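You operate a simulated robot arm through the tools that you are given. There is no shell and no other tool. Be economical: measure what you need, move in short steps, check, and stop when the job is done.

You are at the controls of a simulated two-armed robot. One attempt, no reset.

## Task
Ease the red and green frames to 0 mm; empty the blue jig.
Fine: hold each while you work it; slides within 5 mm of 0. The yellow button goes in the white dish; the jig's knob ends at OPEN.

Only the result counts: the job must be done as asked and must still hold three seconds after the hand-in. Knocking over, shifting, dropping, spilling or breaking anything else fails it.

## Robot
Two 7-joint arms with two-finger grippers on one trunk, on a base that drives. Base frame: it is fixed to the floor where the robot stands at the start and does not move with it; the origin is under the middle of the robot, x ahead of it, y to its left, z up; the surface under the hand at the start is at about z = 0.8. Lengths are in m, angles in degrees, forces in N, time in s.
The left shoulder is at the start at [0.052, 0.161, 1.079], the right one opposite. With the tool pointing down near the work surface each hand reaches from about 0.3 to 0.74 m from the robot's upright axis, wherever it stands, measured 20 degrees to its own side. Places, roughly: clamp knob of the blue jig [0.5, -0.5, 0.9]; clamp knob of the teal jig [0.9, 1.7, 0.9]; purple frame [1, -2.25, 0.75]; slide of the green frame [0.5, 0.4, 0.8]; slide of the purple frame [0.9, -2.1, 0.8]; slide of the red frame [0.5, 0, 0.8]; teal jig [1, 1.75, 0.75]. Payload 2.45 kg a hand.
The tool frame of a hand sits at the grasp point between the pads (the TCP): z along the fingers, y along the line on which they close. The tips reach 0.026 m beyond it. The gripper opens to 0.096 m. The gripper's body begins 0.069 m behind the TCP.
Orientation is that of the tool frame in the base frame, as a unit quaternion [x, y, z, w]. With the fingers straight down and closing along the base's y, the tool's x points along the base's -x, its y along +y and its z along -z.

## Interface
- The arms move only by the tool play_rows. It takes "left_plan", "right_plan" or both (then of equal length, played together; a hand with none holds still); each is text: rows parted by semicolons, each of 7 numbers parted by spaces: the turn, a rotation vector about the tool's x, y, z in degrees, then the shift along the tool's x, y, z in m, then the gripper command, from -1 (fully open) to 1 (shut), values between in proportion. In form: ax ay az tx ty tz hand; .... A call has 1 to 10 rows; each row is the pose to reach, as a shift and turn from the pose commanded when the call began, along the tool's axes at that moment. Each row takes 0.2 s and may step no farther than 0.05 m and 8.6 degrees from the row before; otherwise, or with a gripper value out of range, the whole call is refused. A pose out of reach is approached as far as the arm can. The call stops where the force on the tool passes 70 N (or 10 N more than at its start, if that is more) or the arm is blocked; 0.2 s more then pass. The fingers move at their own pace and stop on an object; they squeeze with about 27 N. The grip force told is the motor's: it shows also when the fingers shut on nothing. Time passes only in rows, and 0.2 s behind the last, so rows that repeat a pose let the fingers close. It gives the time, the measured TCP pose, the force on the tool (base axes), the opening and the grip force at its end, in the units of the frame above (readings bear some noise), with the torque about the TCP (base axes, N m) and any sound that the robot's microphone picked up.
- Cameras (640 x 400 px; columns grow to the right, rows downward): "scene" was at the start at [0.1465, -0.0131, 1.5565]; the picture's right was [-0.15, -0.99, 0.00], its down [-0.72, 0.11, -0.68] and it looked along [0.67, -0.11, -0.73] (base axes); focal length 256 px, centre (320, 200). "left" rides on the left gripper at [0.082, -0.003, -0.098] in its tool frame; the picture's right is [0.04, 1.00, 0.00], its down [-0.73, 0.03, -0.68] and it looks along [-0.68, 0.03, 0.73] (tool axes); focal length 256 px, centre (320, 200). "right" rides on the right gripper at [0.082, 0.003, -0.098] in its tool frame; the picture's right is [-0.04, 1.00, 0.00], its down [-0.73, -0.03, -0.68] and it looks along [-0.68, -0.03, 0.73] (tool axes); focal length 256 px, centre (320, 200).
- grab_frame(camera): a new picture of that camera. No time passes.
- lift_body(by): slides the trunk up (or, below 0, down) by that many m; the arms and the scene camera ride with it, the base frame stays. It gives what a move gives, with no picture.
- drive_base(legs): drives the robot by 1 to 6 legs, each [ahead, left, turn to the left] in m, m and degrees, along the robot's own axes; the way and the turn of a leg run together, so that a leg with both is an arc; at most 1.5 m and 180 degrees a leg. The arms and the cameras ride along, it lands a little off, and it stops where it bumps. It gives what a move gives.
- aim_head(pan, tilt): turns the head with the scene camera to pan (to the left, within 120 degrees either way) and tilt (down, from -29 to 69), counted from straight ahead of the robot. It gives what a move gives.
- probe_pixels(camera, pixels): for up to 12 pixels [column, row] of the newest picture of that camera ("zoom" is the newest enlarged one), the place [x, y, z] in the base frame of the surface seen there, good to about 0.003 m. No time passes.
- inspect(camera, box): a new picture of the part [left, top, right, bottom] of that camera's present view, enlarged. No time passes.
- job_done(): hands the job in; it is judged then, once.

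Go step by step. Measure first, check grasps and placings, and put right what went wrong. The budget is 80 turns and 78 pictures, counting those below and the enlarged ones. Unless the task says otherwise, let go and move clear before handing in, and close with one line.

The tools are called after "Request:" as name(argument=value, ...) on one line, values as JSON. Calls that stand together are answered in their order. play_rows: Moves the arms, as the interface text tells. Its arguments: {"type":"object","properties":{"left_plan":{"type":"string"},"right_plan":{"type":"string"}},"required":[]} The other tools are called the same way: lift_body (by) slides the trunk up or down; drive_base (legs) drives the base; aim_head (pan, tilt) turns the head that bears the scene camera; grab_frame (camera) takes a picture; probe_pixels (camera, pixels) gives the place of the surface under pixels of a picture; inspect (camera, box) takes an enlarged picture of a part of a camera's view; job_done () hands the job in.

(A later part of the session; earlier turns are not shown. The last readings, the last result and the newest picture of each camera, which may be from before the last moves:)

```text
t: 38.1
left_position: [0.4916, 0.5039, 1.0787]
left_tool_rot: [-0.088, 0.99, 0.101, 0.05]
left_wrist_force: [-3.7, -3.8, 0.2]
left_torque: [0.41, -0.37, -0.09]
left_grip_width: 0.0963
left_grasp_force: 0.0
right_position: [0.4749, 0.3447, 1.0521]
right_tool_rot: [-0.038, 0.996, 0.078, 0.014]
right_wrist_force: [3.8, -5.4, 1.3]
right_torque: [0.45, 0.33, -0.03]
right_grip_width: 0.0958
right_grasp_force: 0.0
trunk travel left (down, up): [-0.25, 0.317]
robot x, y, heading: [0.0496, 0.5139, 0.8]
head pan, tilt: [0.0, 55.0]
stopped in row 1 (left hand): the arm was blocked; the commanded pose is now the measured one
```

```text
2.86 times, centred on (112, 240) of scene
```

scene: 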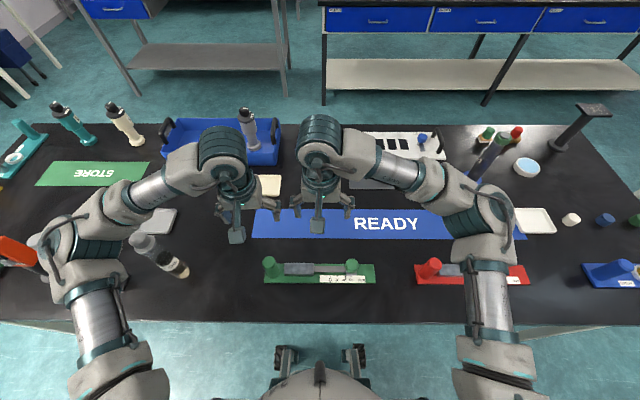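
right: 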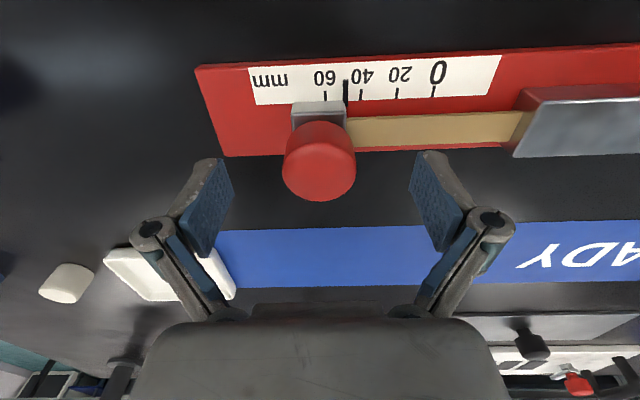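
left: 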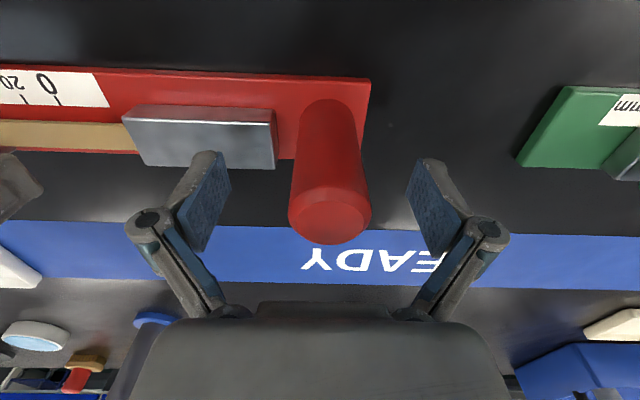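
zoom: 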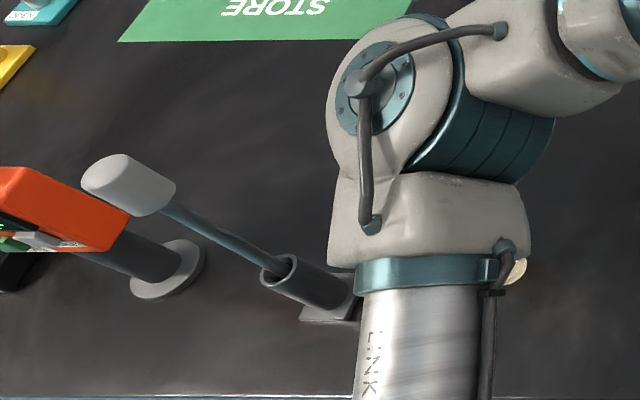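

The robot is still swaying hard, and there's a tall stand and a rod left of the elbow. I'll wait in short steps to see whether it settles clear of them.

Request:
play_rows(left_plan="0 0 0 0 0 0 -1;0 0 0 0 0 0 -1;0 0 0 0 0 0 -1;0 0 0 0 0 0 -1;0 0 0 0 0 0 -1;0 0 0 0 0 0 -1")

Request:
play_rows(left_plan="0 0 0 0 0 0 -1;0 0 0 0 0 0 -1;0 0 0 0 0 0 -1;0 0 0 0 0 0 -1;0 0 0 0 0 0 -1;0 0 0 0 0 0 -1")

Request:
play_rows(left_plan="0 0 0 0 0 0 -1;0 0 0 0 0 0 -1;0 0 0 0 0 0 -1;0 0 0 0 0 0 -1;0 0 0 0 0 0 -1;0 0 0 0 0 0 -1")

Request:
play_rows(left_plan="0 0 0 0 0 0 -1;0 0 0 0 0 0 -1;0 0 0 0 0 0 -1;0 0 0 0 0 0 -1;0 0 0 0 0 0 -1;0 0 0 0 0 0 -1")

Request:
grab_frame(camera="scene")

```text
t: 38.7
left_position: [0.4876, 0.7256, 1.068]
left_tool_rot: [-0.08, 0.996, 0.002, 0.05]
left_wrist_force: [2.2, 2.2, 0.4]
left_torque: [-0.23, 0.19, 0.0]
left_grip_width: 0.0959
left_grasp_force: 0.2
right_position: [0.4723, 0.5705, 1.0728]
right_tool_rot: [-0.031, 0.999, -0.024, 0.024]
right_wrist_force: [-3.1, 1.5, -0.2]
right_torque: [-0.1, -0.28, 0.08]
right_grip_width: 0.0961
right_grasp_force: 0.1
trunk travel left (down, up): [-0.25, 0.317]
robot x, y, heading: [0.0604, 0.5376, 0.1]
head pan, tilt: [0.0, 55.0]
stopped in row 2 (left hand): the arm was blocked; the commanded pose is now the measured one
```

```text
t: 39.2
left_position: [0.4802, 0.4826, 1.0907]
left_tool_rot: [-0.07, 0.99, 0.103, 0.069]
left_wrist_force: [-3.2, -2.0, -0.3]
left_torque: [0.1, -0.34, -0.08]
left_grip_width: 0.0958
left_grasp_force: 0.1
right_position: [0.4653, 0.3291, 1.0605]
right_tool_rot: [-0.023, 0.997, 0.07, 0.032]
right_wrist_force: [0.8, -1.4, 0.5]
right_torque: [0.1, 0.12, -0.01]
right_grip_width: 0.0959
right_grasp_force: 0.0
trunk travel left (down, up): [-0.25, 0.317]
robot x, y, heading: [0.0694, 0.5081, 0.1]
head pan, tilt: [0.0, 55.0]
stopped in row 2 (left hand): the arm was blocked; the commanded pose is now the measured one
```

```text
t: 39.7
left_position: [0.4756, 0.7194, 1.0751]
left_tool_rot: [-0.084, 0.994, 0.011, 0.065]
left_wrist_force: [1.3, 2.5, 1.1]
left_torque: [-0.24, 0.08, -0.04]
left_grip_width: 0.096
left_grasp_force: 0.0
right_position: [0.4596, 0.5634, 1.078]
right_tool_rot: [-0.033, 0.998, -0.029, 0.036]
right_wrist_force: [-3.2, 1.3, 0.1]
right_torque: [-0.13, -0.21, 0.02]
right_grip_width: 0.0962
right_grasp_force: 0.1
trunk travel left (down, up): [-0.25, 0.317]
robot x, y, heading: [0.0742, 0.5353, 0.1]
head pan, tilt: [0.0, 55.0]
stopped in row 2 (left hand): the arm was blocked; the commanded pose is now the measured one
```

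```text
t: 40.2
left_position: [0.4668, 0.4908, 1.0949]
left_tool_rot: [-0.069, 0.989, 0.102, 0.08]
left_wrist_force: [-2.7, -2.8, 0.7]
left_torque: [0.07, -0.18, -0.02]
left_grip_width: 0.096
left_grasp_force: 0.1
right_position: [0.4543, 0.3372, 1.0672]
right_tool_rot: [-0.017, 0.997, 0.058, 0.041]
right_wrist_force: [-0.3, -2.1, 0.7]
right_torque: [0.16, 0.03, -0.03]
right_grip_width: 0.0956
right_grasp_force: 0.0
trunk travel left (down, up): [-0.25, 0.317]
robot x, y, heading: [0.0781, 0.5031, -0.6]
head pan, tilt: [0.0, 55.0]
stopped in row 2 (left hand): the arm was blocked; the commanded pose is now the measured one
```

```text
54 pictures are left
```

scene: 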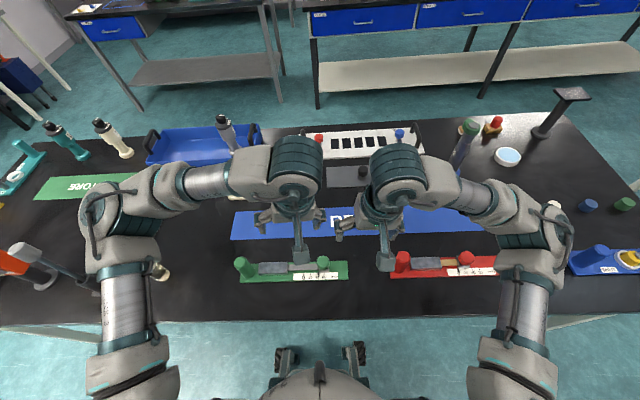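

Each "blocked" stop resets the pose and may be feeding the sway. I'll pass time with head moves instead, which leave the arm commands alone.

Request:
aim_head(pan=40, tilt=50)

Request:
grab_frame(camera="scene")

Request:
aim_head(pan=0, tilt=55)

Request:
aim_head(pan=40, tilt=50)

Request:
aim_head(pan=0, tilt=55)

Request:
aim_head(pan=40, tilt=50)

Request:
grab_frame(camera="scene")

```text
t: 41.3
left_position: [0.4763, 0.5392, 1.0862]
left_tool_rot: [-0.076, 0.991, 0.085, 0.07]
left_wrist_force: [-1.1, -0.5, -0.1]
left_torque: [0.01, -0.07, -0.01]
left_grip_width: 0.0961
left_grasp_force: 0.1
right_position: [0.4652, 0.3839, 1.0652]
right_tool_rot: [-0.022, 0.998, 0.037, 0.035]
right_wrist_force: [1.6, -0.5, -0.2]
right_torque: [0.05, 0.14, 0.0]
right_grip_width: 0.096
right_grasp_force: 0.1
trunk travel left (down, up): [-0.25, 0.317]
robot x, y, heading: [0.0728, 0.509, 0.3]
head pan, tilt: [40.0, 50.0]
```

```text
53 pictures are left
```

scene: 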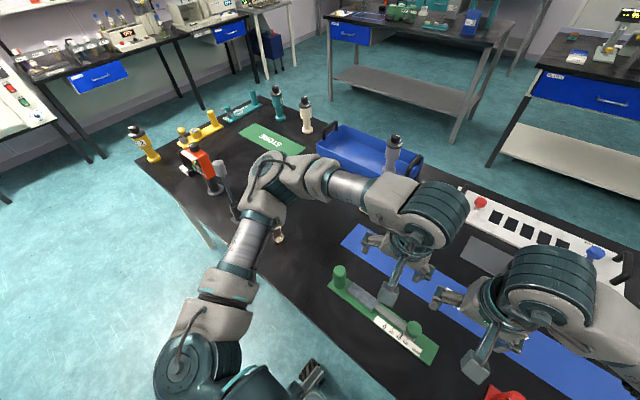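

```text
t: 42.4
left_position: [0.4692, 0.614, 1.0912]
left_tool_rot: [-0.078, 0.993, 0.055, 0.076]
left_wrist_force: [1.2, -0.4, 1.9]
left_torque: [-0.05, 0.06, 0.01]
left_grip_width: 0.0958
left_grasp_force: 0.0
right_position: [0.4539, 0.4579, 1.0786]
right_tool_rot: [-0.026, 0.999, 0.01, 0.043]
right_wrist_force: [-1.1, 0.2, 0.7]
right_torque: [-0.04, -0.13, 0.03]
right_grip_width: 0.0961
right_grasp_force: 0.0
trunk travel left (down, up): [-0.25, 0.317]
robot x, y, heading: [0.0778, 0.5259, 0.0]
head pan, tilt: [0.0, 55.0]
```

```text
t: 43.4
left_position: [0.4767, 0.6346, 1.0851]
left_tool_rot: [-0.078, 0.993, 0.048, 0.069]
left_wrist_force: [1.6, 2.0, 1.7]
left_torque: [-0.22, 0.18, -0.02]
left_grip_width: 0.0962
left_grasp_force: 0.1
right_position: [0.4613, 0.4796, 1.0747]
right_tool_rot: [-0.025, 0.999, 0.004, 0.037]
right_wrist_force: [-0.8, 3.0, 0.6]
right_torque: [-0.18, -0.03, -0.01]
right_grip_width: 0.0959
right_grasp_force: 0.1
trunk travel left (down, up): [-0.25, 0.317]
robot x, y, heading: [0.0763, 0.5326, -0.4]
head pan, tilt: [40.0, 50.0]
```

```text
t: 44.5
left_position: [0.4733, 0.5807, 1.0885]
left_tool_rot: [-0.078, 0.992, 0.068, 0.072]
left_wrist_force: [-0.4, 0.5, 0.8]
left_torque: [-0.03, -0.03, -0.03]
left_grip_width: 0.0957
left_grasp_force: 0.0
right_position: [0.4589, 0.4255, 1.074]
right_tool_rot: [-0.024, 0.999, 0.024, 0.038]
right_wrist_force: [-1.2, 0.1, 1.1]
right_torque: [0.01, 0.0, 0.0]
right_grip_width: 0.0955
right_grasp_force: 0.1
trunk travel left (down, up): [-0.25, 0.317]
robot x, y, heading: [0.0776, 0.5172, -0.1]
head pan, tilt: [0.0, 55.0]
```

```text
t: 45.6
left_position: [0.4728, 0.5317, 1.0907]
left_tool_rot: [-0.073, 0.991, 0.085, 0.074]
left_wrist_force: [-1.5, -2.0, -1.0]
left_torque: [0.16, -0.14, -0.03]
left_grip_width: 0.0961
left_grasp_force: 0.1
right_position: [0.459, 0.3769, 1.0704]
right_tool_rot: [-0.021, 0.998, 0.042, 0.038]
right_wrist_force: [1.0, -1.4, -0.2]
right_torque: [0.13, 0.1, 0.02]
right_grip_width: 0.0961
right_grasp_force: 0.0
trunk travel left (down, up): [-0.25, 0.317]
robot x, y, heading: [0.0741, 0.5109, -0.1]
head pan, tilt: [40.0, 50.0]
```

```text
52 pictures are left
```

scene: 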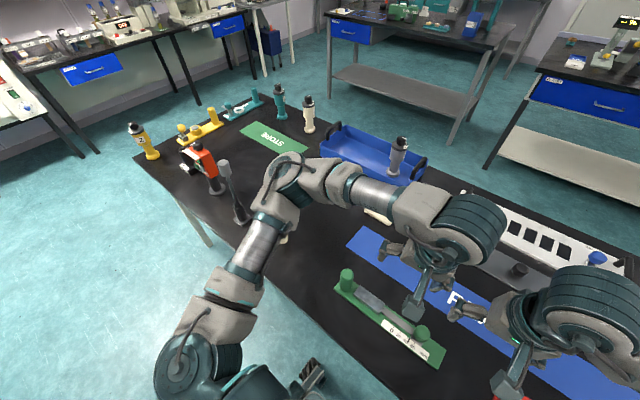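

The sway is decaying, and the rod, the stand and the bottles all look upright. I'll keep waiting this way.

Request:
aim_head(pan=-40, tilt=55)

Request:
aim_head(pan=40, tilt=50)

Request:
aim_head(pan=-40, tilt=55)

Request:
aim_head(pan=40, tilt=50)

Request:
aim_head(pan=-40, tilt=55)

Request:
aim_head(pan=40, tilt=50)

Request:
aim_head(pan=0, tilt=55)

Request:
grab_frame(camera="scene")

```text
t: 47.1
left_position: [0.474, 0.5878, 1.0882]
left_tool_rot: [-0.078, 0.992, 0.065, 0.071]
left_wrist_force: [0.6, 0.7, -0.4]
left_torque: [-0.01, 0.09, 0.01]
left_grip_width: 0.0959
left_grasp_force: 0.0
right_position: [0.4594, 0.4328, 1.0734]
right_tool_rot: [-0.025, 0.999, 0.021, 0.037]
right_wrist_force: [-0.4, 0.7, 0.2]
right_torque: [-0.01, -0.05, -0.01]
right_grip_width: 0.096
right_grasp_force: 0.0
trunk travel left (down, up): [-0.25, 0.317]
robot x, y, heading: [0.0749, 0.5169, -0.3]
head pan, tilt: [-40.0, 55.0]
```

```text
t: 48.6
left_position: [0.4733, 0.624, 1.0856]
left_tool_rot: [-0.08, 0.993, 0.053, 0.07]
left_wrist_force: [1.9, 0.7, 0.1]
left_torque: [-0.04, 0.1, 0.05]
left_grip_width: 0.0959
left_grasp_force: 0.0
right_position: [0.4591, 0.4676, 1.0764]
right_tool_rot: [-0.027, 0.999, 0.009, 0.038]
right_wrist_force: [-0.8, 0.2, -0.4]
right_torque: [-0.06, -0.08, 0.05]
right_grip_width: 0.0957
right_grasp_force: 0.0
trunk travel left (down, up): [-0.25, 0.317]
robot x, y, heading: [0.0776, 0.5246, 0.2]
head pan, tilt: [40.0, 50.0]
```

```text
t: 50.2
left_position: [0.4746, 0.5808, 1.0876]
left_tool_rot: [-0.076, 0.992, 0.067, 0.072]
left_wrist_force: [0.3, -0.3, 0.8]
left_torque: [0.0, -0.01, -0.02]
left_grip_width: 0.0959
left_grasp_force: 0.0
right_position: [0.4589, 0.4267, 1.0728]
right_tool_rot: [-0.024, 0.999, 0.024, 0.039]
right_wrist_force: [-1.3, 0.3, -0.1]
right_torque: [-0.01, 0.02, 0.0]
right_grip_width: 0.0959
right_grasp_force: 0.2
trunk travel left (down, up): [-0.25, 0.317]
robot x, y, heading: [0.0757, 0.5168, -0.0]
head pan, tilt: [-40.0, 55.0]
```

```text
t: 51.7
left_position: [0.4743, 0.5326, 1.0904]
left_tool_rot: [-0.073, 0.991, 0.085, 0.074]
left_wrist_force: [-0.9, -1.1, -0.1]
left_torque: [0.18, -0.07, -0.02]
left_grip_width: 0.0959
left_grasp_force: 0.1
right_position: [0.4592, 0.3779, 1.0694]
right_tool_rot: [-0.022, 0.998, 0.041, 0.038]
right_wrist_force: [0.6, -2.1, -0.4]
right_torque: [0.14, 0.06, -0.01]
right_grip_width: 0.096
right_grasp_force: 0.1
trunk travel left (down, up): [-0.25, 0.317]
robot x, y, heading: [0.0757, 0.5102, -0.3]
head pan, tilt: [40.0, 50.0]
```

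```text
t: 53.2
left_position: [0.4743, 0.5617, 1.0894]
left_tool_rot: [-0.076, 0.992, 0.076, 0.073]
left_wrist_force: [-0.5, -1.1, -0.9]
left_torque: [0.04, -0.07, -0.03]
left_grip_width: 0.0958
left_grasp_force: 0.1
right_position: [0.4598, 0.4086, 1.0711]
right_tool_rot: [-0.023, 0.999, 0.03, 0.039]
right_wrist_force: [0.4, -0.6, 0.4]
right_torque: [0.06, 0.0, -0.01]
right_grip_width: 0.0961
right_grasp_force: 0.0
trunk travel left (down, up): [-0.25, 0.317]
robot x, y, heading: [0.078, 0.5118, -0.1]
head pan, tilt: [-40.0, 55.0]
```

```text
t: 54.8
left_position: [0.4732, 0.6167, 1.087]
left_tool_rot: [-0.079, 0.993, 0.055, 0.071]
left_wrist_force: [1.0, 1.1, 0.4]
left_torque: [-0.11, 0.14, 0.03]
left_grip_width: 0.096
left_grasp_force: 0.1
right_position: [0.4592, 0.4616, 1.0756]
right_tool_rot: [-0.027, 0.999, 0.012, 0.038]
right_wrist_force: [-0.6, 1.5, -0.8]
right_torque: [-0.11, -0.04, 0.05]
right_grip_width: 0.0959
right_grasp_force: 0.1
trunk travel left (down, up): [-0.25, 0.317]
robot x, y, heading: [0.0791, 0.522, 0.1]
head pan, tilt: [40.0, 50.0]
```

```text
t: 55.8
left_position: [0.4736, 0.5581, 1.0903]
left_tool_rot: [-0.076, 0.992, 0.076, 0.072]
left_wrist_force: [0.0, 0.0, 1.3]
left_torque: [0.08, -0.03, -0.04]
left_grip_width: 0.0961
left_grasp_force: 0.0
right_position: [0.4603, 0.4029, 1.0707]
right_tool_rot: [-0.022, 0.999, 0.031, 0.038]
right_wrist_force: [0.4, -0.9, -0.1]
right_torque: [0.09, 0.05, 0.02]
right_grip_width: 0.096
right_grasp_force: 0.0
trunk travel left (down, up): [-0.25, 0.317]
robot x, y, heading: [0.0709, 0.514, -0.1]
head pan, tilt: [0.0, 55.0]
```

```text
51 pictures are left
```

scene: 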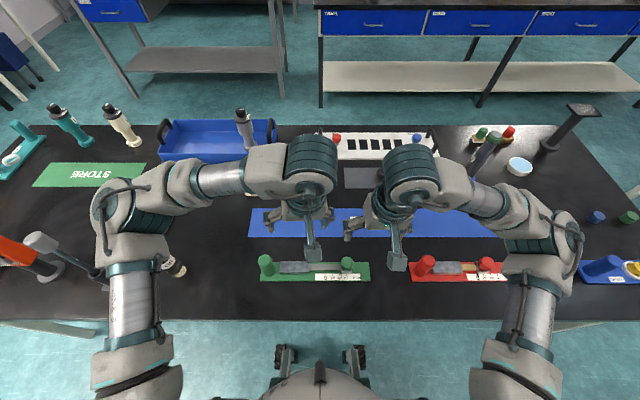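

The head pans seem to feed the sway. I'll try tiny lift_body steps as a quieter way of waiting.

Request:
lift_body(by=0.002)

Request:
lift_body(by=-0.002)

Request:
aim_head(pan=0, tilt=54)

Request:
aim_head(pan=0, tilt=55)

Request:
play_rows(left_plan="0 0 0 0 0 0 -1;0 0 0 0 0 0 -1;0 0 0 0 0 0 -1;0 0 0 0 0 0 -1;0 0 0 0 0 0 -1;0 0 0 0 0 0 -1;0 0 0 0 0 0 -1;0 0 0 0 0 0 -1;0 0 0 0 0 0 -1;0 0 0 0 0 0 -1")

Request:
play_rows(left_plan="0 0 0 0 0 0 -1;0 0 0 0 0 0 -1;0 0 0 0 0 0 -1;0 0 0 0 0 0 -1;0 0 0 0 0 0 -1;0 0 0 0 0 0 -1;0 0 0 0 0 0 -1;0 0 0 0 0 0 -1;0 0 0 0 0 0 -1;0 0 0 0 0 0 -1")

```text
t: 56.4
left_position: [0.4745, 0.6193, 1.0892]
left_tool_rot: [-0.08, 0.993, 0.054, 0.07]
left_wrist_force: [0.9, 0.4, 0.2]
left_torque: [-0.05, 0.1, 0.03]
left_grip_width: 0.096
left_grasp_force: 0.0
right_position: [0.4585, 0.462, 1.0773]
right_tool_rot: [-0.027, 0.999, 0.011, 0.039]
right_wrist_force: [-0.6, 0.9, -0.2]
right_torque: [-0.09, -0.11, 0.0]
right_grip_width: 0.0962
right_grasp_force: 0.1
trunk travel left (down, up): [-0.252, 0.315]
robot x, y, heading: [0.0787, 0.5191, -0.0]
head pan, tilt: [0.0, 55.0]
```

```text
t: 56.9
left_position: [0.4741, 0.5346, 1.0905]
left_tool_rot: [-0.074, 0.991, 0.085, 0.073]
left_wrist_force: [-2.0, -1.4, -0.8]
left_torque: [0.17, -0.1, 0.0]
left_grip_width: 0.0963
left_grasp_force: 0.1
right_position: [0.4588, 0.3812, 1.0684]
right_tool_rot: [-0.022, 0.998, 0.04, 0.038]
right_wrist_force: [0.9, -2.0, 0.6]
right_torque: [0.17, 0.04, -0.01]
right_grip_width: 0.096
right_grasp_force: 0.1
trunk travel left (down, up): [-0.25, 0.317]
robot x, y, heading: [0.0765, 0.509, -0.1]
head pan, tilt: [0.0, 55.0]
```

```text
t: 57.5
left_position: [0.4737, 0.5816, 1.0874]
left_tool_rot: [-0.078, 0.992, 0.068, 0.072]
left_wrist_force: [-0.2, -0.5, 0.1]
left_torque: [0.01, 0.01, -0.01]
left_grip_width: 0.0959
left_grasp_force: 0.0
right_position: [0.4592, 0.426, 1.0739]
right_tool_rot: [-0.025, 0.999, 0.024, 0.038]
right_wrist_force: [0.0, -0.6, 0.3]
right_torque: [0.0, -0.01, -0.01]
right_grip_width: 0.0961
right_grasp_force: 0.1
trunk travel left (down, up): [-0.25, 0.317]
robot x, y, heading: [0.0794, 0.5184, -0.3]
head pan, tilt: [0.0, 54.0]
```

```text
t: 58.1
left_position: [0.4752, 0.6205, 1.0859]
left_tool_rot: [-0.08, 0.993, 0.053, 0.07]
left_wrist_force: [1.0, 0.9, 1.5]
left_torque: [-0.09, 0.12, 0.03]
left_grip_width: 0.096
left_grasp_force: 0.2
right_position: [0.4591, 0.4649, 1.075]
right_tool_rot: [-0.027, 0.999, 0.009, 0.038]
right_wrist_force: [-0.9, 1.9, -0.9]
right_torque: [-0.13, -0.09, 0.01]
right_grip_width: 0.0963
right_grasp_force: 0.0
trunk travel left (down, up): [-0.25, 0.317]
robot x, y, heading: [0.0757, 0.5246, -0.0]
head pan, tilt: [0.0, 55.0]
```

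```text
t: 60.5
left_position: [0.4708, 0.5677, 1.0897]
left_tool_rot: [-0.075, 0.992, 0.068, 0.074]
left_wrist_force: [0.1, 0.4, 0.0]
left_torque: [-0.02, -0.02, 0.0]
left_grip_width: 0.096
left_grasp_force: 0.0
right_position: [0.4555, 0.413, 1.0749]
right_tool_rot: [-0.023, 0.999, 0.024, 0.041]
right_wrist_force: [-0.2, 0.4, -0.2]
right_torque: [-0.02, 0.01, 0.02]
right_grip_width: 0.096
right_grasp_force: 0.0
trunk travel left (down, up): [-0.25, 0.317]
robot x, y, heading: [0.0754, 0.5033, -0.4]
head pan, tilt: [0.0, 55.0]
stopped in row 10 (left hand): the arm was blocked; the commanded pose is now the measured one
```

```text
t: 62.7
left_position: [0.4696, 0.5518, 1.0905]
left_tool_rot: [-0.074, 0.992, 0.074, 0.074]
left_wrist_force: [-0.1, -0.7, 0.1]
left_torque: [0.05, -0.05, 0.02]
left_grip_width: 0.0958
left_grasp_force: 0.1
right_position: [0.4568, 0.3982, 1.0722]
right_tool_rot: [-0.021, 0.999, 0.03, 0.039]
right_wrist_force: [0.4, -0.8, 0.3]
right_torque: [0.06, -0.02, 0.03]
right_grip_width: 0.096
right_grasp_force: 0.1
trunk travel left (down, up): [-0.25, 0.317]
robot x, y, heading: [0.0775, 0.5043, -0.1]
head pan, tilt: [0.0, 55.0]
```

The play_rows holds do damp the sway. A few more of them.

Request:
play_rows(left_plan="0 0 0 0 0 0 -1;0 0 0 0 0 0 -1;0 0 0 0 0 0 -1;0 0 0 0 0 0 -1;0 0 0 0 0 0 -1;0 0 0 0 0 0 -1;0 0 0 0 0 0 -1;0 0 0 0 0 0 -1;0 0 0 0 0 0 -1;0 0 0 0 0 0 -1")

Request:
play_rows(left_plan="0 0 0 0 0 0 -1;0 0 0 0 0 0 -1;0 0 0 0 0 0 -1;0 0 0 0 0 0 -1;0 0 0 0 0 0 -1;0 0 0 0 0 0 -1;0 0 0 0 0 0 -1;0 0 0 0 0 0 -1;0 0 0 0 0 0 -1;0 0 0 0 0 0 -1")

Request:
play_rows(left_plan="0 0 0 0 0 0 -1;0 0 0 0 0 0 -1;0 0 0 0 0 0 -1;0 0 0 0 0 0 -1;0 0 0 0 0 0 -1;0 0 0 0 0 0 -1;0 0 0 0 0 0 -1;0 0 0 0 0 0 -1;0 0 0 0 0 0 -1;0 0 0 0 0 0 -1")

Request:
play_rows(left_plan="0 0 0 0 0 0 -1;0 0 0 0 0 0 -1;0 0 0 0 0 0 -1;0 0 0 0 0 0 -1;0 0 0 0 0 0 -1;0 0 0 0 0 0 -1;0 0 0 0 0 0 -1;0 0 0 0 0 0 -1;0 0 0 0 0 0 -1;0 0 0 0 0 0 -1")

Request:
play_rows(left_plan="0 0 0 0 0 0 -1")

Request:
grab_frame(camera="scene")

Request:
inspect(camera="scene", box=[248, 230, 392, 320])

```text
t: 65.1
left_position: [0.4661, 0.6096, 1.0908]
left_tool_rot: [-0.079, 0.993, 0.054, 0.075]
left_wrist_force: [0.4, 0.8, -0.1]
left_torque: [-0.09, 0.08, 0.03]
left_grip_width: 0.0959
left_grasp_force: 0.1
right_position: [0.4499, 0.4537, 1.0786]
right_tool_rot: [-0.026, 0.999, 0.009, 0.042]
right_wrist_force: [-0.8, 0.0, -0.1]
right_torque: [-0.09, -0.06, 0.02]
right_grip_width: 0.096
right_grasp_force: 0.1
trunk travel left (down, up): [-0.25, 0.317]
robot x, y, heading: [0.0767, 0.5177, -0.1]
head pan, tilt: [0.0, 55.0]
stopped in row 10 (left hand): the arm was blocked; the commanded pose is now the measured one
```

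```text
t: 67.3
left_position: [0.4671, 0.5668, 1.0931]
left_tool_rot: [-0.076, 0.992, 0.071, 0.076]
left_wrist_force: [-0.4, -1.4, -0.7]
left_torque: [0.02, -0.04, -0.01]
left_grip_width: 0.0961
left_grasp_force: 0.1
right_position: [0.4527, 0.4128, 1.0754]
right_tool_rot: [-0.022, 0.999, 0.026, 0.042]
right_wrist_force: [0.4, -0.4, 0.5]
right_torque: [0.04, 0.04, 0.01]
right_grip_width: 0.0958
right_grasp_force: 0.0
trunk travel left (down, up): [-0.25, 0.317]
robot x, y, heading: [0.0765, 0.512, -0.2]
head pan, tilt: [0.0, 55.0]
```

```text
t: 69.5
left_position: [0.4676, 0.5929, 1.0913]
left_tool_rot: [-0.078, 0.992, 0.061, 0.074]
left_wrist_force: [0.0, 0.0, -0.4]
left_torque: [-0.02, -0.01, 0.01]
left_grip_width: 0.096
left_grasp_force: 0.0
right_position: [0.4522, 0.4383, 1.0772]
right_tool_rot: [-0.024, 0.999, 0.016, 0.042]
right_wrist_force: [0.3, -0.5, -0.4]
right_torque: [0.02, -0.05, 0.01]
right_grip_width: 0.0959
right_grasp_force: 0.0
trunk travel left (down, up): [-0.25, 0.317]
robot x, y, heading: [0.0787, 0.5127, -0.2]
head pan, tilt: [0.0, 55.0]
```

```text
t: 71.7
left_position: [0.4671, 0.5869, 1.0914]
left_tool_rot: [-0.077, 0.992, 0.064, 0.073]
left_wrist_force: [0.1, -0.1, -0.5]
left_torque: [-0.01, 0.01, 0.01]
left_grip_width: 0.0961
left_grasp_force: 0.0
right_position: [0.4517, 0.4314, 1.0764]
right_tool_rot: [-0.024, 0.999, 0.019, 0.042]
right_wrist_force: [-0.1, 0.5, 0.2]
right_torque: [0.01, -0.05, 0.01]
right_grip_width: 0.096
right_grasp_force: 0.1
trunk travel left (down, up): [-0.25, 0.317]
robot x, y, heading: [0.0768, 0.5111, 0.0]
head pan, tilt: [0.0, 55.0]
```

```text
t: 72.1
left_position: [0.4659, 0.5882, 1.0916]
left_tool_rot: [-0.079, 0.992, 0.062, 0.075]
left_wrist_force: [0.6, 0.4, 0.4]
left_torque: [0.0, 0.0, 0.01]
left_grip_width: 0.096
left_grasp_force: 0.1
right_position: [0.4526, 0.4326, 1.077]
right_tool_rot: [-0.024, 0.999, 0.017, 0.042]
right_wrist_force: [-0.9, 0.1, 0.1]
right_torque: [-0.01, -0.03, 0.0]
right_grip_width: 0.0961
right_grasp_force: 0.0
trunk travel left (down, up): [-0.25, 0.317]
robot x, y, heading: [0.0767, 0.5125, 0.1]
head pan, tilt: [0.0, 55.0]
```

```text
50 pictures are left
```

scene: 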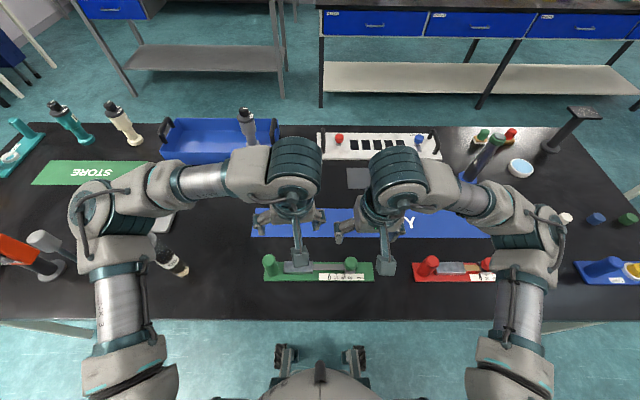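

```text
4.44 times, centred on (320, 275) of scene
```

zoom: 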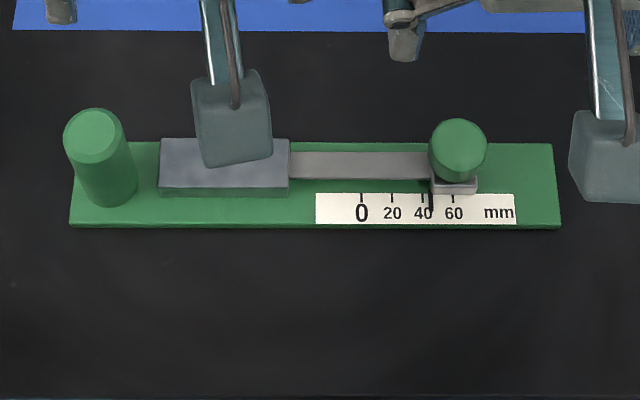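

It has settled at the base pose (0.077, 0.512), with nothing visibly toppled, and the green frame is in clear view. The tools got tilted, so I'll straighten them in place and probe the green frame.

Request:
probe_pixels(camera="zoom", pixels=[[92, 130], [65, 135], [122, 135], [92, 112], [110, 205], [458, 130], [458, 145], [432, 150], [484, 150], [431, 205], [362, 205], [455, 187]])

Request:
play_rows(left_plan="1.4 1.7 1.8 0 0 0 -1;2.9 3.4 3.6 0 0 0 -1;4.3 5.1 5.3 0 0 0 -1;5.8 6.8 7.1 0 0 0 -1;7.2 8.5 8.9 0 0 0 -1;7.2 8.5 8.9 0 0 0 -1", right_plan="0.4 1 0.55 0 0 0 -1;0.8 1.9 1.1 0 0 0 -1;1.2 2.9 1.65 0 0 0 -1;1.7 3.8 2.2 0 0 0 -1;2.1 4.8 2.75 0 0 0 -1;2.1 4.8 2.75 0 0 0 -1")

Request:
play_rows(left_plan="0 0 0 0 0 0 -1;0 0 0 0 0 0 -1;0 0 0 0 0 0 -1;0 0 0 0 0 0 -1;0 0 0 0 0 0 -1;0 0 0 0 0 0 -1")

```text
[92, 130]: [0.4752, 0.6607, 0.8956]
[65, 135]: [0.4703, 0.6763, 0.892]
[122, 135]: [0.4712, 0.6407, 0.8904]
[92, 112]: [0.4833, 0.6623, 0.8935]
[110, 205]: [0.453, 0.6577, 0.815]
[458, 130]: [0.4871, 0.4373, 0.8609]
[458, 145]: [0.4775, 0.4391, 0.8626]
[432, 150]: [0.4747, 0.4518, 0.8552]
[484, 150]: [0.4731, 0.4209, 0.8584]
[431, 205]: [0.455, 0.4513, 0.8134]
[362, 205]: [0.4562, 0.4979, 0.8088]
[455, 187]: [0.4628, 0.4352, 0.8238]
```

```text
t: 73.5
left_position: [0.4663, 0.5986, 1.0905]
left_tool_rot: [-0.001, 1.0, -0.004, 0.001]
left_wrist_force: [-0.4, 0.9, -0.5]
left_torque: [-0.04, 0.02, 0.04]
left_grip_width: 0.0963
left_grasp_force: 0.1
right_position: [0.4515, 0.444, 1.0773]
right_tool_rot: [-0.002, 1.0, -0.005, 0.0]
right_wrist_force: [-0.4, 1.9, 0.0]
right_torque: [-0.05, -0.02, 0.05]
right_grip_width: 0.0958
right_grasp_force: 0.0
trunk travel left (down, up): [-0.25, 0.317]
robot x, y, heading: [0.0723, 0.5147, -0.2]
head pan, tilt: [0.0, 55.0]
```

```text
t: 74.9
left_position: [0.4659, 0.5598, 1.0932]
left_tool_rot: [0.002, 1.0, 0.01, 0.001]
left_wrist_force: [-0.3, -0.4, -0.1]
left_torque: [0.02, -0.05, -0.03]
left_grip_width: 0.0958
left_grasp_force: 0.0
right_position: [0.4513, 0.4058, 1.0748]
right_tool_rot: [0.0, 1.0, 0.01, 0.0]
right_wrist_force: [1.0, -0.7, 0.0]
right_torque: [0.01, 0.06, 0.0]
right_grip_width: 0.096
right_grasp_force: 0.0
trunk travel left (down, up): [-0.25, 0.317]
robot x, y, heading: [0.0781, 0.5043, -0.3]
head pan, tilt: [0.0, 55.0]
```

The green frame is where it was: post (0.472, 0.660), knob (0.479, 0.437), pointer at about 46 mm. Rotating re-excited a small sway, so I'll let it settle and then move both hands smoothly above their targets.

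Request:
play_rows(left_plan="0 0 0 0 0 0 -1;0 0 0 0 0 0 -1;0 0 0 0 0 0 -1;0 0 0 0 0 0 -1;0 0 0 0 0 0 -1;0 0 0 0 0 0 -1;0 0 0 0 0 0 -1;0 0 0 0 0 0 -1;0 0 0 0 0 0 -1;0 0 0 0 0 0 -1")

Request:
play_rows(left_plan="0 0 0 0 0 0 -1;0 0 0 0 0 0 -1;0 0 0 0 0 0 -1;0 0 0 0 0 0 -1;0 0 0 0 0 0 -1;0 0 0 0 0 0 -1;0 0 0 0 0 0 -1;0 0 0 0 0 0 -1;0 0 0 0 0 0 -1;0 0 0 0 0 0 -1")

Request:
play_rows(left_plan="0 0 0 0 0 0 -1;0 0 0 0 0 0 -1;0 0 0 0 0 0 -1;0 0 0 0 0 0 -1;0 0 0 0 0 0 -1;0 0 0 0 0 0 -1;0 0 0 0 0 0 -1;0 0 0 0 0 0 -1;0 0 0 0 0 0 -1;0 0 0 0 0 0 -1")

Request:
play_rows(left_plan="0 0 0 0 0 0 -1")

```text
t: 77.1
left_position: [0.4666, 0.6058, 1.0894]
left_tool_rot: [-0.001, 1.0, -0.007, 0.001]
left_wrist_force: [-0.2, 1.3, -0.2]
left_torque: [-0.09, 0.02, -0.02]
left_grip_width: 0.0958
left_grasp_force: 0.0
right_position: [0.452, 0.4505, 1.0789]
right_tool_rot: [-0.001, 1.0, -0.006, 0.0]
right_wrist_force: [0.4, 1.1, -0.3]
right_torque: [-0.08, -0.02, 0.02]
right_grip_width: 0.096
right_grasp_force: 0.0
trunk travel left (down, up): [-0.25, 0.317]
robot x, y, heading: [0.075, 0.5169, 0.2]
head pan, tilt: [0.0, 55.0]
```

```text
t: 79.3
left_position: [0.4664, 0.5665, 1.0925]
left_tool_rot: [0.002, 1.0, 0.008, 0.001]
left_wrist_force: [-0.1, -0.9, 0.1]
left_torque: [0.06, 0.0, -0.01]
left_grip_width: 0.096
left_grasp_force: 0.0
right_position: [0.4525, 0.4131, 1.0738]
right_tool_rot: [0.001, 1.0, 0.008, -0.001]
right_wrist_force: [1.3, -0.9, 0.9]
right_torque: [0.06, 0.1, 0.0]
right_grip_width: 0.0959
right_grasp_force: 0.1
trunk travel left (down, up): [-0.25, 0.317]
robot x, y, heading: [0.0739, 0.5127, -0.2]
head pan, tilt: [0.0, 55.0]
```

```text
t: 81.5
left_position: [0.4668, 0.5962, 1.0917]
left_tool_rot: [-0.001, 1.0, -0.004, 0.001]
left_wrist_force: [-0.1, 0.4, 0.2]
left_torque: [-0.02, 0.0, -0.02]
left_grip_width: 0.0958
left_grasp_force: 0.1
right_position: [0.4519, 0.4413, 1.0772]
right_tool_rot: [0.0, 1.0, -0.004, -0.001]
right_wrist_force: [-0.1, -0.4, 0.5]
right_torque: [-0.03, -0.04, 0.02]
right_grip_width: 0.0962
right_grasp_force: 0.1
trunk travel left (down, up): [-0.25, 0.317]
robot x, y, heading: [0.0774, 0.5167, -0.2]
head pan, tilt: [0.0, 55.0]
```

```text
t: 81.9
left_position: [0.466, 0.5705, 1.0914]
left_tool_rot: [0.001, 1.0, 0.006, 0.0]
left_wrist_force: [-0.5, -0.7, -0.3]
left_torque: [0.05, -0.03, 0.0]
left_grip_width: 0.096
left_grasp_force: 0.1
right_position: [0.4525, 0.4163, 1.0756]
right_tool_rot: [0.001, 1.0, 0.006, 0.0]
right_wrist_force: [0.2, -0.6, -0.5]
right_torque: [0.07, 0.04, 0.0]
right_grip_width: 0.0958
right_grasp_force: 0.1
trunk travel left (down, up): [-0.25, 0.317]
robot x, y, heading: [0.0744, 0.5089, -0.0]
head pan, tilt: [0.0, 55.0]
```

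The mean is left y ≈ 0.585 and right y ≈ 0.430. I'll make the uniform move above the targets, then wait.

Request:
play_rows(left_plan="0 0 0 -0.0006 0.0074 0.012 -1;0 0 0 -0.0012 0.0148 0.024 -1;0 0 0 -0.0018 0.0222 0.036 -1;0 0 0 -0.0024 0.0296 0.048 -1;0 0 0 -0.003 0.037 0.06 -1;0 0 0 -0.0036 0.0444 0.072 -1;0 0 0 -0.0042 0.0518 0.084 -1;0 0 0 -0.0048 0.0592 0.096 -1;0 0 0 -0.0054 0.0666 0.108 -1;0 0 0 -0.006 0.074 0.12 -1", right_plan="0 0 0 -0.0028 0.0007 0.011 -1;0 0 0 -0.0056 0.0014 0.022 -1;0 0 0 -0.0084 0.0021 0.033 -1;0 0 0 -0.0112 0.0028 0.044 -1;0 0 0 -0.014 0.0035 0.055 -1;0 0 0 -0.0168 0.0042 0.066 -1;0 0 0 -0.0196 0.0049 0.077 -1;0 0 0 -0.0224 0.0056 0.088 -1;0 0 0 -0.0252 0.0063 0.099 -1;0 0 0 -0.028 0.007 0.11 -1")

Request:
play_rows(left_plan="0 0 0 0 0 0 -1;0 0 0 0 0 0 -1;0 0 0 0 0 0 -1;0 0 0 0 0 0 -1;0 0 0 0 0 0 -1;0 0 0 0 0 0 -1;0 0 0 0 0 0 -1;0 0 0 0 0 0 -1;0 0 0 0 0 0 -1;0 0 0 0 0 0 -1")

Request:
play_rows(left_plan="0 0 0 0 0 0 -1;0 0 0 0 0 0 -1;0 0 0 0 0 0 -1;0 0 0 0 0 0 -1;0 0 0 0 0 0 -1;0 0 0 0 0 0 -1;0 0 0 0 0 0 -1;0 0 0 0 0 0 -1;0 0 0 0 0 0 -1;0 0 0 0 0 0 -1")

Request:
play_rows(left_plan="0 0 0 0 0 0 -1;0 0 0 0 0 0 -1;0 0 0 0 0 0 -1;0 0 0 0 0 0 -1;0 0 0 0 0 0 -1;0 0 0 0 0 0 -1;0 0 0 0 0 0 -1;0 0 0 0 0 0 -1;0 0 0 0 0 0 -1;0 0 0 0 0 0 -1")

Request:
play_rows(left_plan="0 0 0 0 0 0 -1;0 0 0 0 0 0 -1;0 0 0 0 0 0 -1;0 0 0 0 0 0 -1;0 0 0 0 0 0 -1;0 0 0 0 0 0 -1;0 0 0 0 0 0 -1;0 0 0 0 0 0 -1;0 0 0 0 0 0 -1;0 0 0 0 0 0 -1")

Request:
play_rows(left_plan="0 0 0 0 0 0 -1")

```text
t: 84.1
left_position: [0.4605, 0.6561, 0.9889]
left_tool_rot: [-0.002, 1.0, 0.004, 0.02]
left_wrist_force: [-0.5, 0.4, -1.2]
left_torque: [-0.01, 0.0, -0.03]
left_grip_width: 0.0959
left_grasp_force: 0.2
right_position: [0.4649, 0.4335, 0.9745]
right_tool_rot: [-0.001, 1.0, 0.004, 0.01]
right_wrist_force: [-0.8, 0.6, 0.7]
right_torque: [0.02, 0.01, -0.02]
right_grip_width: 0.096
right_grasp_force: 0.0
trunk travel left (down, up): [-0.25, 0.317]
robot x, y, heading: [0.0764, 0.5119, -0.2]
head pan, tilt: [0.0, 55.0]
```

```text
t: 86.3
left_position: [0.4754, 0.6481, 0.9701]
left_tool_rot: [0.001, 1.0, 0.004, 0.0]
left_wrist_force: [-0.9, 0.2, -0.8]
left_torque: [0.08, 0.0, -0.03]
left_grip_width: 0.0958
left_grasp_force: 0.0
right_position: [0.482, 0.4262, 0.9639]
right_tool_rot: [0.002, 1.0, 0.005, -0.002]
right_wrist_force: [0.7, -0.5, 0.1]
right_torque: [0.06, 0.1, 0.03]
right_grip_width: 0.0959
right_grasp_force: 0.1
trunk travel left (down, up): [-0.25, 0.317]
robot x, y, heading: [0.0722, 0.511, 0.2]
head pan, tilt: [0.0, 55.0]
```

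```text
t: 88.5
left_position: [0.4739, 0.6636, 0.9697]
left_tool_rot: [0.001, 1.0, -0.001, 0.001]
left_wrist_force: [0.3, 0.4, -0.2]
left_torque: [0.0, 0.04, -0.02]
left_grip_width: 0.096
left_grasp_force: 0.0
right_position: [0.4809, 0.4407, 0.9668]
right_tool_rot: [0.0, 1.0, 0.0, -0.001]
right_wrist_force: [-0.4, 0.0, -0.3]
right_torque: [0.01, 0.0, 0.02]
right_grip_width: 0.096
right_grasp_force: 0.0
trunk travel left (down, up): [-0.25, 0.317]
robot x, y, heading: [0.0749, 0.5139, -0.0]
head pan, tilt: [0.0, 55.0]
```

```text
t: 90.7
left_position: [0.473, 0.6574, 0.9721]
left_tool_rot: [-0.001, 1.0, 0.001, 0.001]
left_wrist_force: [-0.6, -0.3, 0.1]
left_torque: [0.02, -0.01, -0.01]
left_grip_width: 0.096
left_grasp_force: 0.1
right_position: [0.4813, 0.4352, 0.9663]
right_tool_rot: [0.0, 1.0, 0.001, 0.001]
right_wrist_force: [-0.5, -0.4, -0.1]
right_torque: [0.04, -0.01, 0.0]
right_grip_width: 0.0957
right_grasp_force: 0.1
trunk travel left (down, up): [-0.25, 0.317]
robot x, y, heading: [0.0747, 0.5109, -0.1]
head pan, tilt: [0.0, 55.0]
```

```text
t: 92.9
left_position: [0.4741, 0.6605, 0.9711]
left_tool_rot: [0.001, 1.0, 0.002, 0.001]
left_wrist_force: [-0.4, -0.8, 0.7]
left_torque: [0.03, 0.04, 0.05]
left_grip_width: 0.0959
left_grasp_force: 0.0
right_position: [0.4802, 0.4363, 0.9665]
right_tool_rot: [0.0, 1.0, 0.001, -0.001]
right_wrist_force: [-0.8, -0.5, -0.7]
right_torque: [0.0, -0.01, 0.02]
right_grip_width: 0.096
right_grasp_force: 0.2
trunk travel left (down, up): [-0.25, 0.317]
robot x, y, heading: [0.0766, 0.511, -0.0]
head pan, tilt: [0.0, 55.0]
```

```text
t: 93.3
left_position: [0.4728, 0.6596, 0.9702]
left_tool_rot: [0.0, 1.0, 0.0, 0.001]
left_wrist_force: [0.5, 0.3, 0.0]
left_torque: [-0.01, -0.01, 0.0]
left_grip_width: 0.0959
left_grasp_force: 0.0
right_position: [0.4804, 0.4387, 0.9661]
right_tool_rot: [-0.001, 1.0, 0.001, 0.001]
right_wrist_force: [0.2, 0.1, 0.0]
right_torque: [0.03, 0.01, -0.02]
right_grip_width: 0.0959
right_grasp_force: 0.1
trunk travel left (down, up): [-0.25, 0.317]
robot x, y, heading: [0.0775, 0.5129, -0.2]
head pan, tilt: [0.0, 55.0]
```

Both hands are over their targets. I'll descend and check with the wrist cameras.

Request:
play_rows(left_plan="0 0 0 0 0 0.015 -1;0 0 0 0 0 0.03 -1;0 0 0 0 0 0.045 -1;0 0 0 0 0 0.06 -1;0 0 0 0 0 0.075 -1;0 0 0 0 0 0.09 -1;0 0 0 0 0 0.103 -1;0 0 0 0 0 0.103 -1;0 0 0 0 0 0.103 -1;0 0 0 0 0 0.103 -1", right_plan="0 0 0 0 0 0.015 -1;0 0 0 0 0 0.03 -1;0 0 0 0 0 0.045 -1;0 0 0 0 0 0.06 -1;0 0 0 0 0 0.075 -1;0 0 0 0 0 0.09 -1;0 0 0 0 0 0.1 -1;0 0 0 0 0 0.107 -1;0 0 0 0 0 0.107 -1;0 0 0 0 0 0.107 -1")

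Request:
grab_frame(camera="left")

Request:
grab_frame(camera="right")

```text
t: 95.5
left_position: [0.4731, 0.6594, 0.8676]
left_tool_rot: [-0.001, 1.0, 0.001, 0.001]
left_wrist_force: [0.4, -0.2, 0.0]
left_torque: [0.01, -0.02, 0.04]
left_grip_width: 0.096
left_grasp_force: 0.0
right_position: [0.4805, 0.4372, 0.8601]
right_tool_rot: [0.0, 1.0, 0.001, 0.0]
right_wrist_force: [0.6, 0.0, -0.6]
right_torque: [-0.02, -0.01, 0.0]
right_grip_width: 0.0959
right_grasp_force: 0.0
trunk travel left (down, up): [-0.25, 0.317]
robot x, y, heading: [0.0789, 0.5144, 0.0]
head pan, tilt: [0.0, 55.0]
```

```text
48 pictures are left
```

left: 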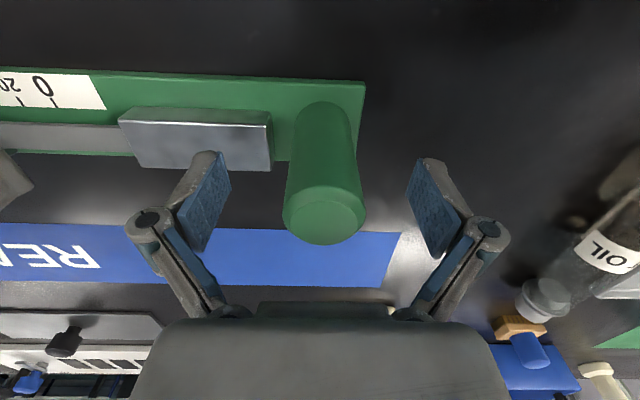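

```text
47 pictures are left
```

right: 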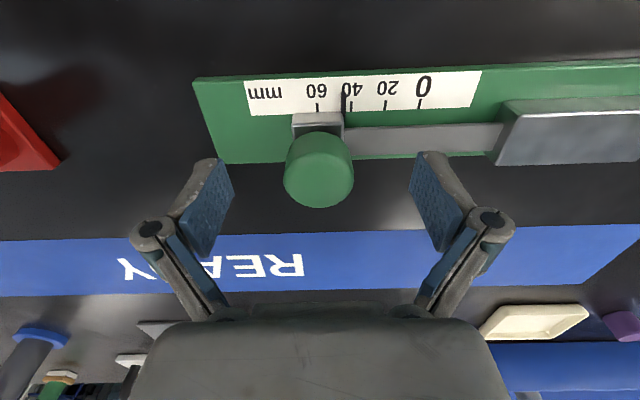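

Both are centred (post at col 324, knob at col 319). I'll close left then right, and ease the green slide by 10 mm.

Request:
play_rows(left_plan="0 0 0 0 0.001 0 0;0 0 0 0 0.001 0 1;0 0 0 0 0.001 0 1;0 0 0 0 0.001 0 1;0 0 0 0 0.001 0 1;0 0 0 0 0.001 0 1")

Request:
play_rows(left_plan="0 0 0 0 0 0 1;0 0 0 0 0 0 1;0 0 0 0 0 0 1;0 0 0 0 0 0 1;0 0 0 0 0 0 1", right_plan="0 0 0 0 0 0 0;0 0 0 0 0 0 1;0 0 0 0 0 0 1;0 0 0 0 0 0 1;0 0 0 0 0 0 1")

Request:
play_rows(right_plan="0 0 0 0 0.001 0 1;0 0 0 0 0.002 0 1;0 0 0 0 0.004 0 1;0 0 0 0 0.006 0 1;0 0 0 0 0.008 0 1;0 0 0 0 0.009 0 1;0 0 0 0 0.010 0 1;0 0 0 0 0.010 0 1", left_plan="0 0 0 0 0 0 1;0 0 0 0 0 0 1;0 0 0 0 0 0 1;0 0 0 0 0 0 1;0 0 0 0 0 0 1;0 0 0 0 0 0 1;0 0 0 0 0 0 1;0 0 0 0 0 0 1")

Request:
inspect(camera="scene", box=[248, 230, 392, 320])

```text
t: 96.9
left_position: [0.4728, 0.6608, 0.8685]
left_tool_rot: [0.0, 1.0, 0.001, 0.002]
left_wrist_force: [0.1, 0.3, 2.9]
left_torque: [0.03, 0.0, 0.0]
left_grip_width: 0.0352
left_grasp_force: 26.5
right_position: [0.4802, 0.4369, 0.8618]
right_tool_rot: [0.0, 1.0, 0.001, 0.0]
right_wrist_force: [-0.4, -0.2, -0.1]
right_torque: [0.0, 0.0, 0.0]
right_grip_width: 0.0959
right_grasp_force: 0.2
trunk travel left (down, up): [-0.25, 0.317]
robot x, y, heading: [0.0741, 0.5148, -0.1]
head pan, tilt: [0.0, 55.0]
```

```text
t: 98.1
left_position: [0.4734, 0.6604, 0.8691]
left_tool_rot: [0.0, 1.0, 0.001, 0.001]
left_wrist_force: [-1.1, 3.1, 5.0]
left_torque: [0.09, -0.01, 0.0]
left_grip_width: 0.0351
left_grasp_force: 27.2
right_position: [0.4798, 0.4382, 0.8605]
right_tool_rot: [0.0, 1.0, 0.001, 0.0]
right_wrist_force: [-0.1, -2.1, 0.4]
right_torque: [-0.02, -0.03, -0.09]
right_grip_width: 0.0347
right_grasp_force: 27.0
trunk travel left (down, up): [-0.25, 0.317]
robot x, y, heading: [0.0752, 0.5141, -0.2]
head pan, tilt: [0.0, 55.0]
```

```text
t: 99.9
left_position: [0.4723, 0.6596, 0.8686]
left_tool_rot: [0.0, 1.0, 0.001, 0.001]
left_wrist_force: [3.1, 3.2, -0.1]
left_torque: [0.27, 0.04, 0.12]
left_grip_width: 0.0351
left_grasp_force: 27.2
right_position: [0.4793, 0.447, 0.8603]
right_tool_rot: [-0.001, 1.0, 0.002, 0.0]
right_wrist_force: [-3.0, -3.0, 6.1]
right_torque: [-0.1, 0.0, 0.02]
right_grip_width: 0.0349
right_grasp_force: 27.2
trunk travel left (down, up): [-0.25, 0.317]
robot x, y, heading: [0.0735, 0.5138, 0.1]
head pan, tilt: [0.0, 55.0]
```

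```text
4.44 times, centred on (320, 275) of scene
```

zoom: 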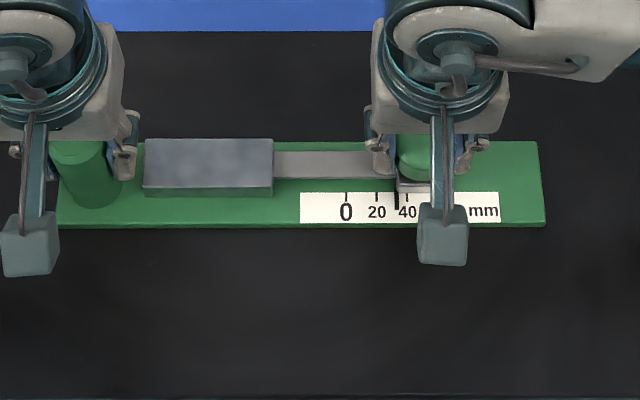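

The green slide moves freely and the pointer is near 34 mm. I'll continue by 26 mm.

Request:
play_rows(right_plan="0 0 0 0 0.002 0 1;0 0 0 0 0.005 0 1;0 0 0 0 0.008 0 1;0 0 0 0 0.012 0 1;0 0 0 0 0.016 0 1;0 0 0 0 0.020 0 1;0 0 0 0 0.023 0 1;0 0 0 0 0.025 0 1;0 0 0 0 0.026 0 1;0 0 0 0 0.026 0 1", left_plan="0 0 0 0 0 0 1;0 0 0 0 0 0 1;0 0 0 0 0 0 1;0 0 0 0 0 0 1;0 0 0 0 0 0 1;0 0 0 0 0 0 1;0 0 0 0 0 0 1;0 0 0 0 0 0 1;0 0 0 0 0 0 1;0 0 0 0 0 0 1")

Request:
inspect(camera="scene", box=[288, 255, 352, 295])

```text
t: 102.1
left_position: [0.4729, 0.6608, 0.8677]
left_tool_rot: [0.001, 1.0, 0.001, 0.001]
left_wrist_force: [-1.5, 3.6, 4.2]
left_torque: [0.21, 0.05, 0.08]
left_grip_width: 0.0354
left_grasp_force: 27.0
right_position: [0.48, 0.4734, 0.8595]
right_tool_rot: [-0.001, 1.0, 0.001, 0.0]
right_wrist_force: [-0.8, -2.5, -0.3]
right_torque: [-0.2, -0.04, 0.03]
right_grip_width: 0.0349
right_grasp_force: 26.6
trunk travel left (down, up): [-0.25, 0.317]
robot x, y, heading: [0.0761, 0.5113, -0.0]
head pan, tilt: [0.0, 55.0]
```

```text
10.00 times, centred on (320, 275) of scene
```

zoom: 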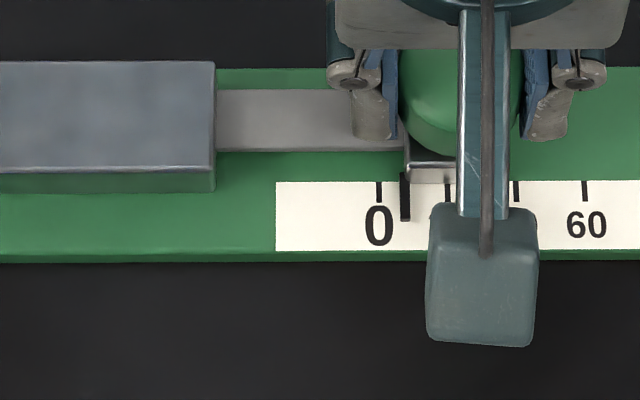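

The pointer at col 405 against zero at 379 means 7.6 mm remain.

Request:
play_rows(right_plan="0 0 0 0 0.002 0 1;0 0 0 0 0.004 0 1;0 0 0 0 0.0055 0 1;0 0 0 0 0.007 0 1;0 0 0 0 0.0078 0 1;0 0 0 0 0.0078 0 1;0 0 0 0 0.0078 0 1", left_plan="0 0 0 0 0 0 1;0 0 0 0 0 0 1;0 0 0 0 0 0 1;0 0 0 0 0 0 1;0 0 0 0 0 0 1;0 0 0 0 0 0 1;0 0 0 0 0 0 1")

Request:
inspect(camera="scene", box=[288, 255, 352, 295])

```text
t: 103.7
left_position: [0.4737, 0.6602, 0.8687]
left_tool_rot: [0.0, 1.0, 0.001, 0.001]
left_wrist_force: [1.0, 6.5, 3.0]
left_torque: [0.16, -0.13, 0.05]
left_grip_width: 0.0351
left_grasp_force: 27.0
right_position: [0.481, 0.4804, 0.8603]
right_tool_rot: [0.0, 1.0, 0.002, 0.0]
right_wrist_force: [-1.4, -5.6, -1.1]
right_torque: [-0.1, 0.04, 0.06]
right_grip_width: 0.0348
right_grasp_force: 27.1
trunk travel left (down, up): [-0.25, 0.317]
robot x, y, heading: [0.077, 0.5102, 0.0]
head pan, tilt: [0.0, 55.0]
```

```text
10.00 times, centred on (320, 275) of scene
```

zoom: 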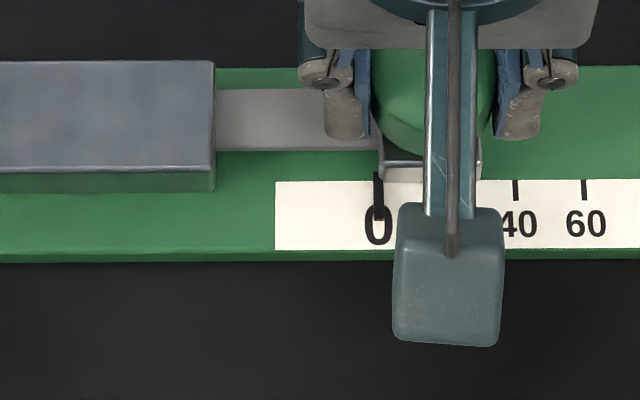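

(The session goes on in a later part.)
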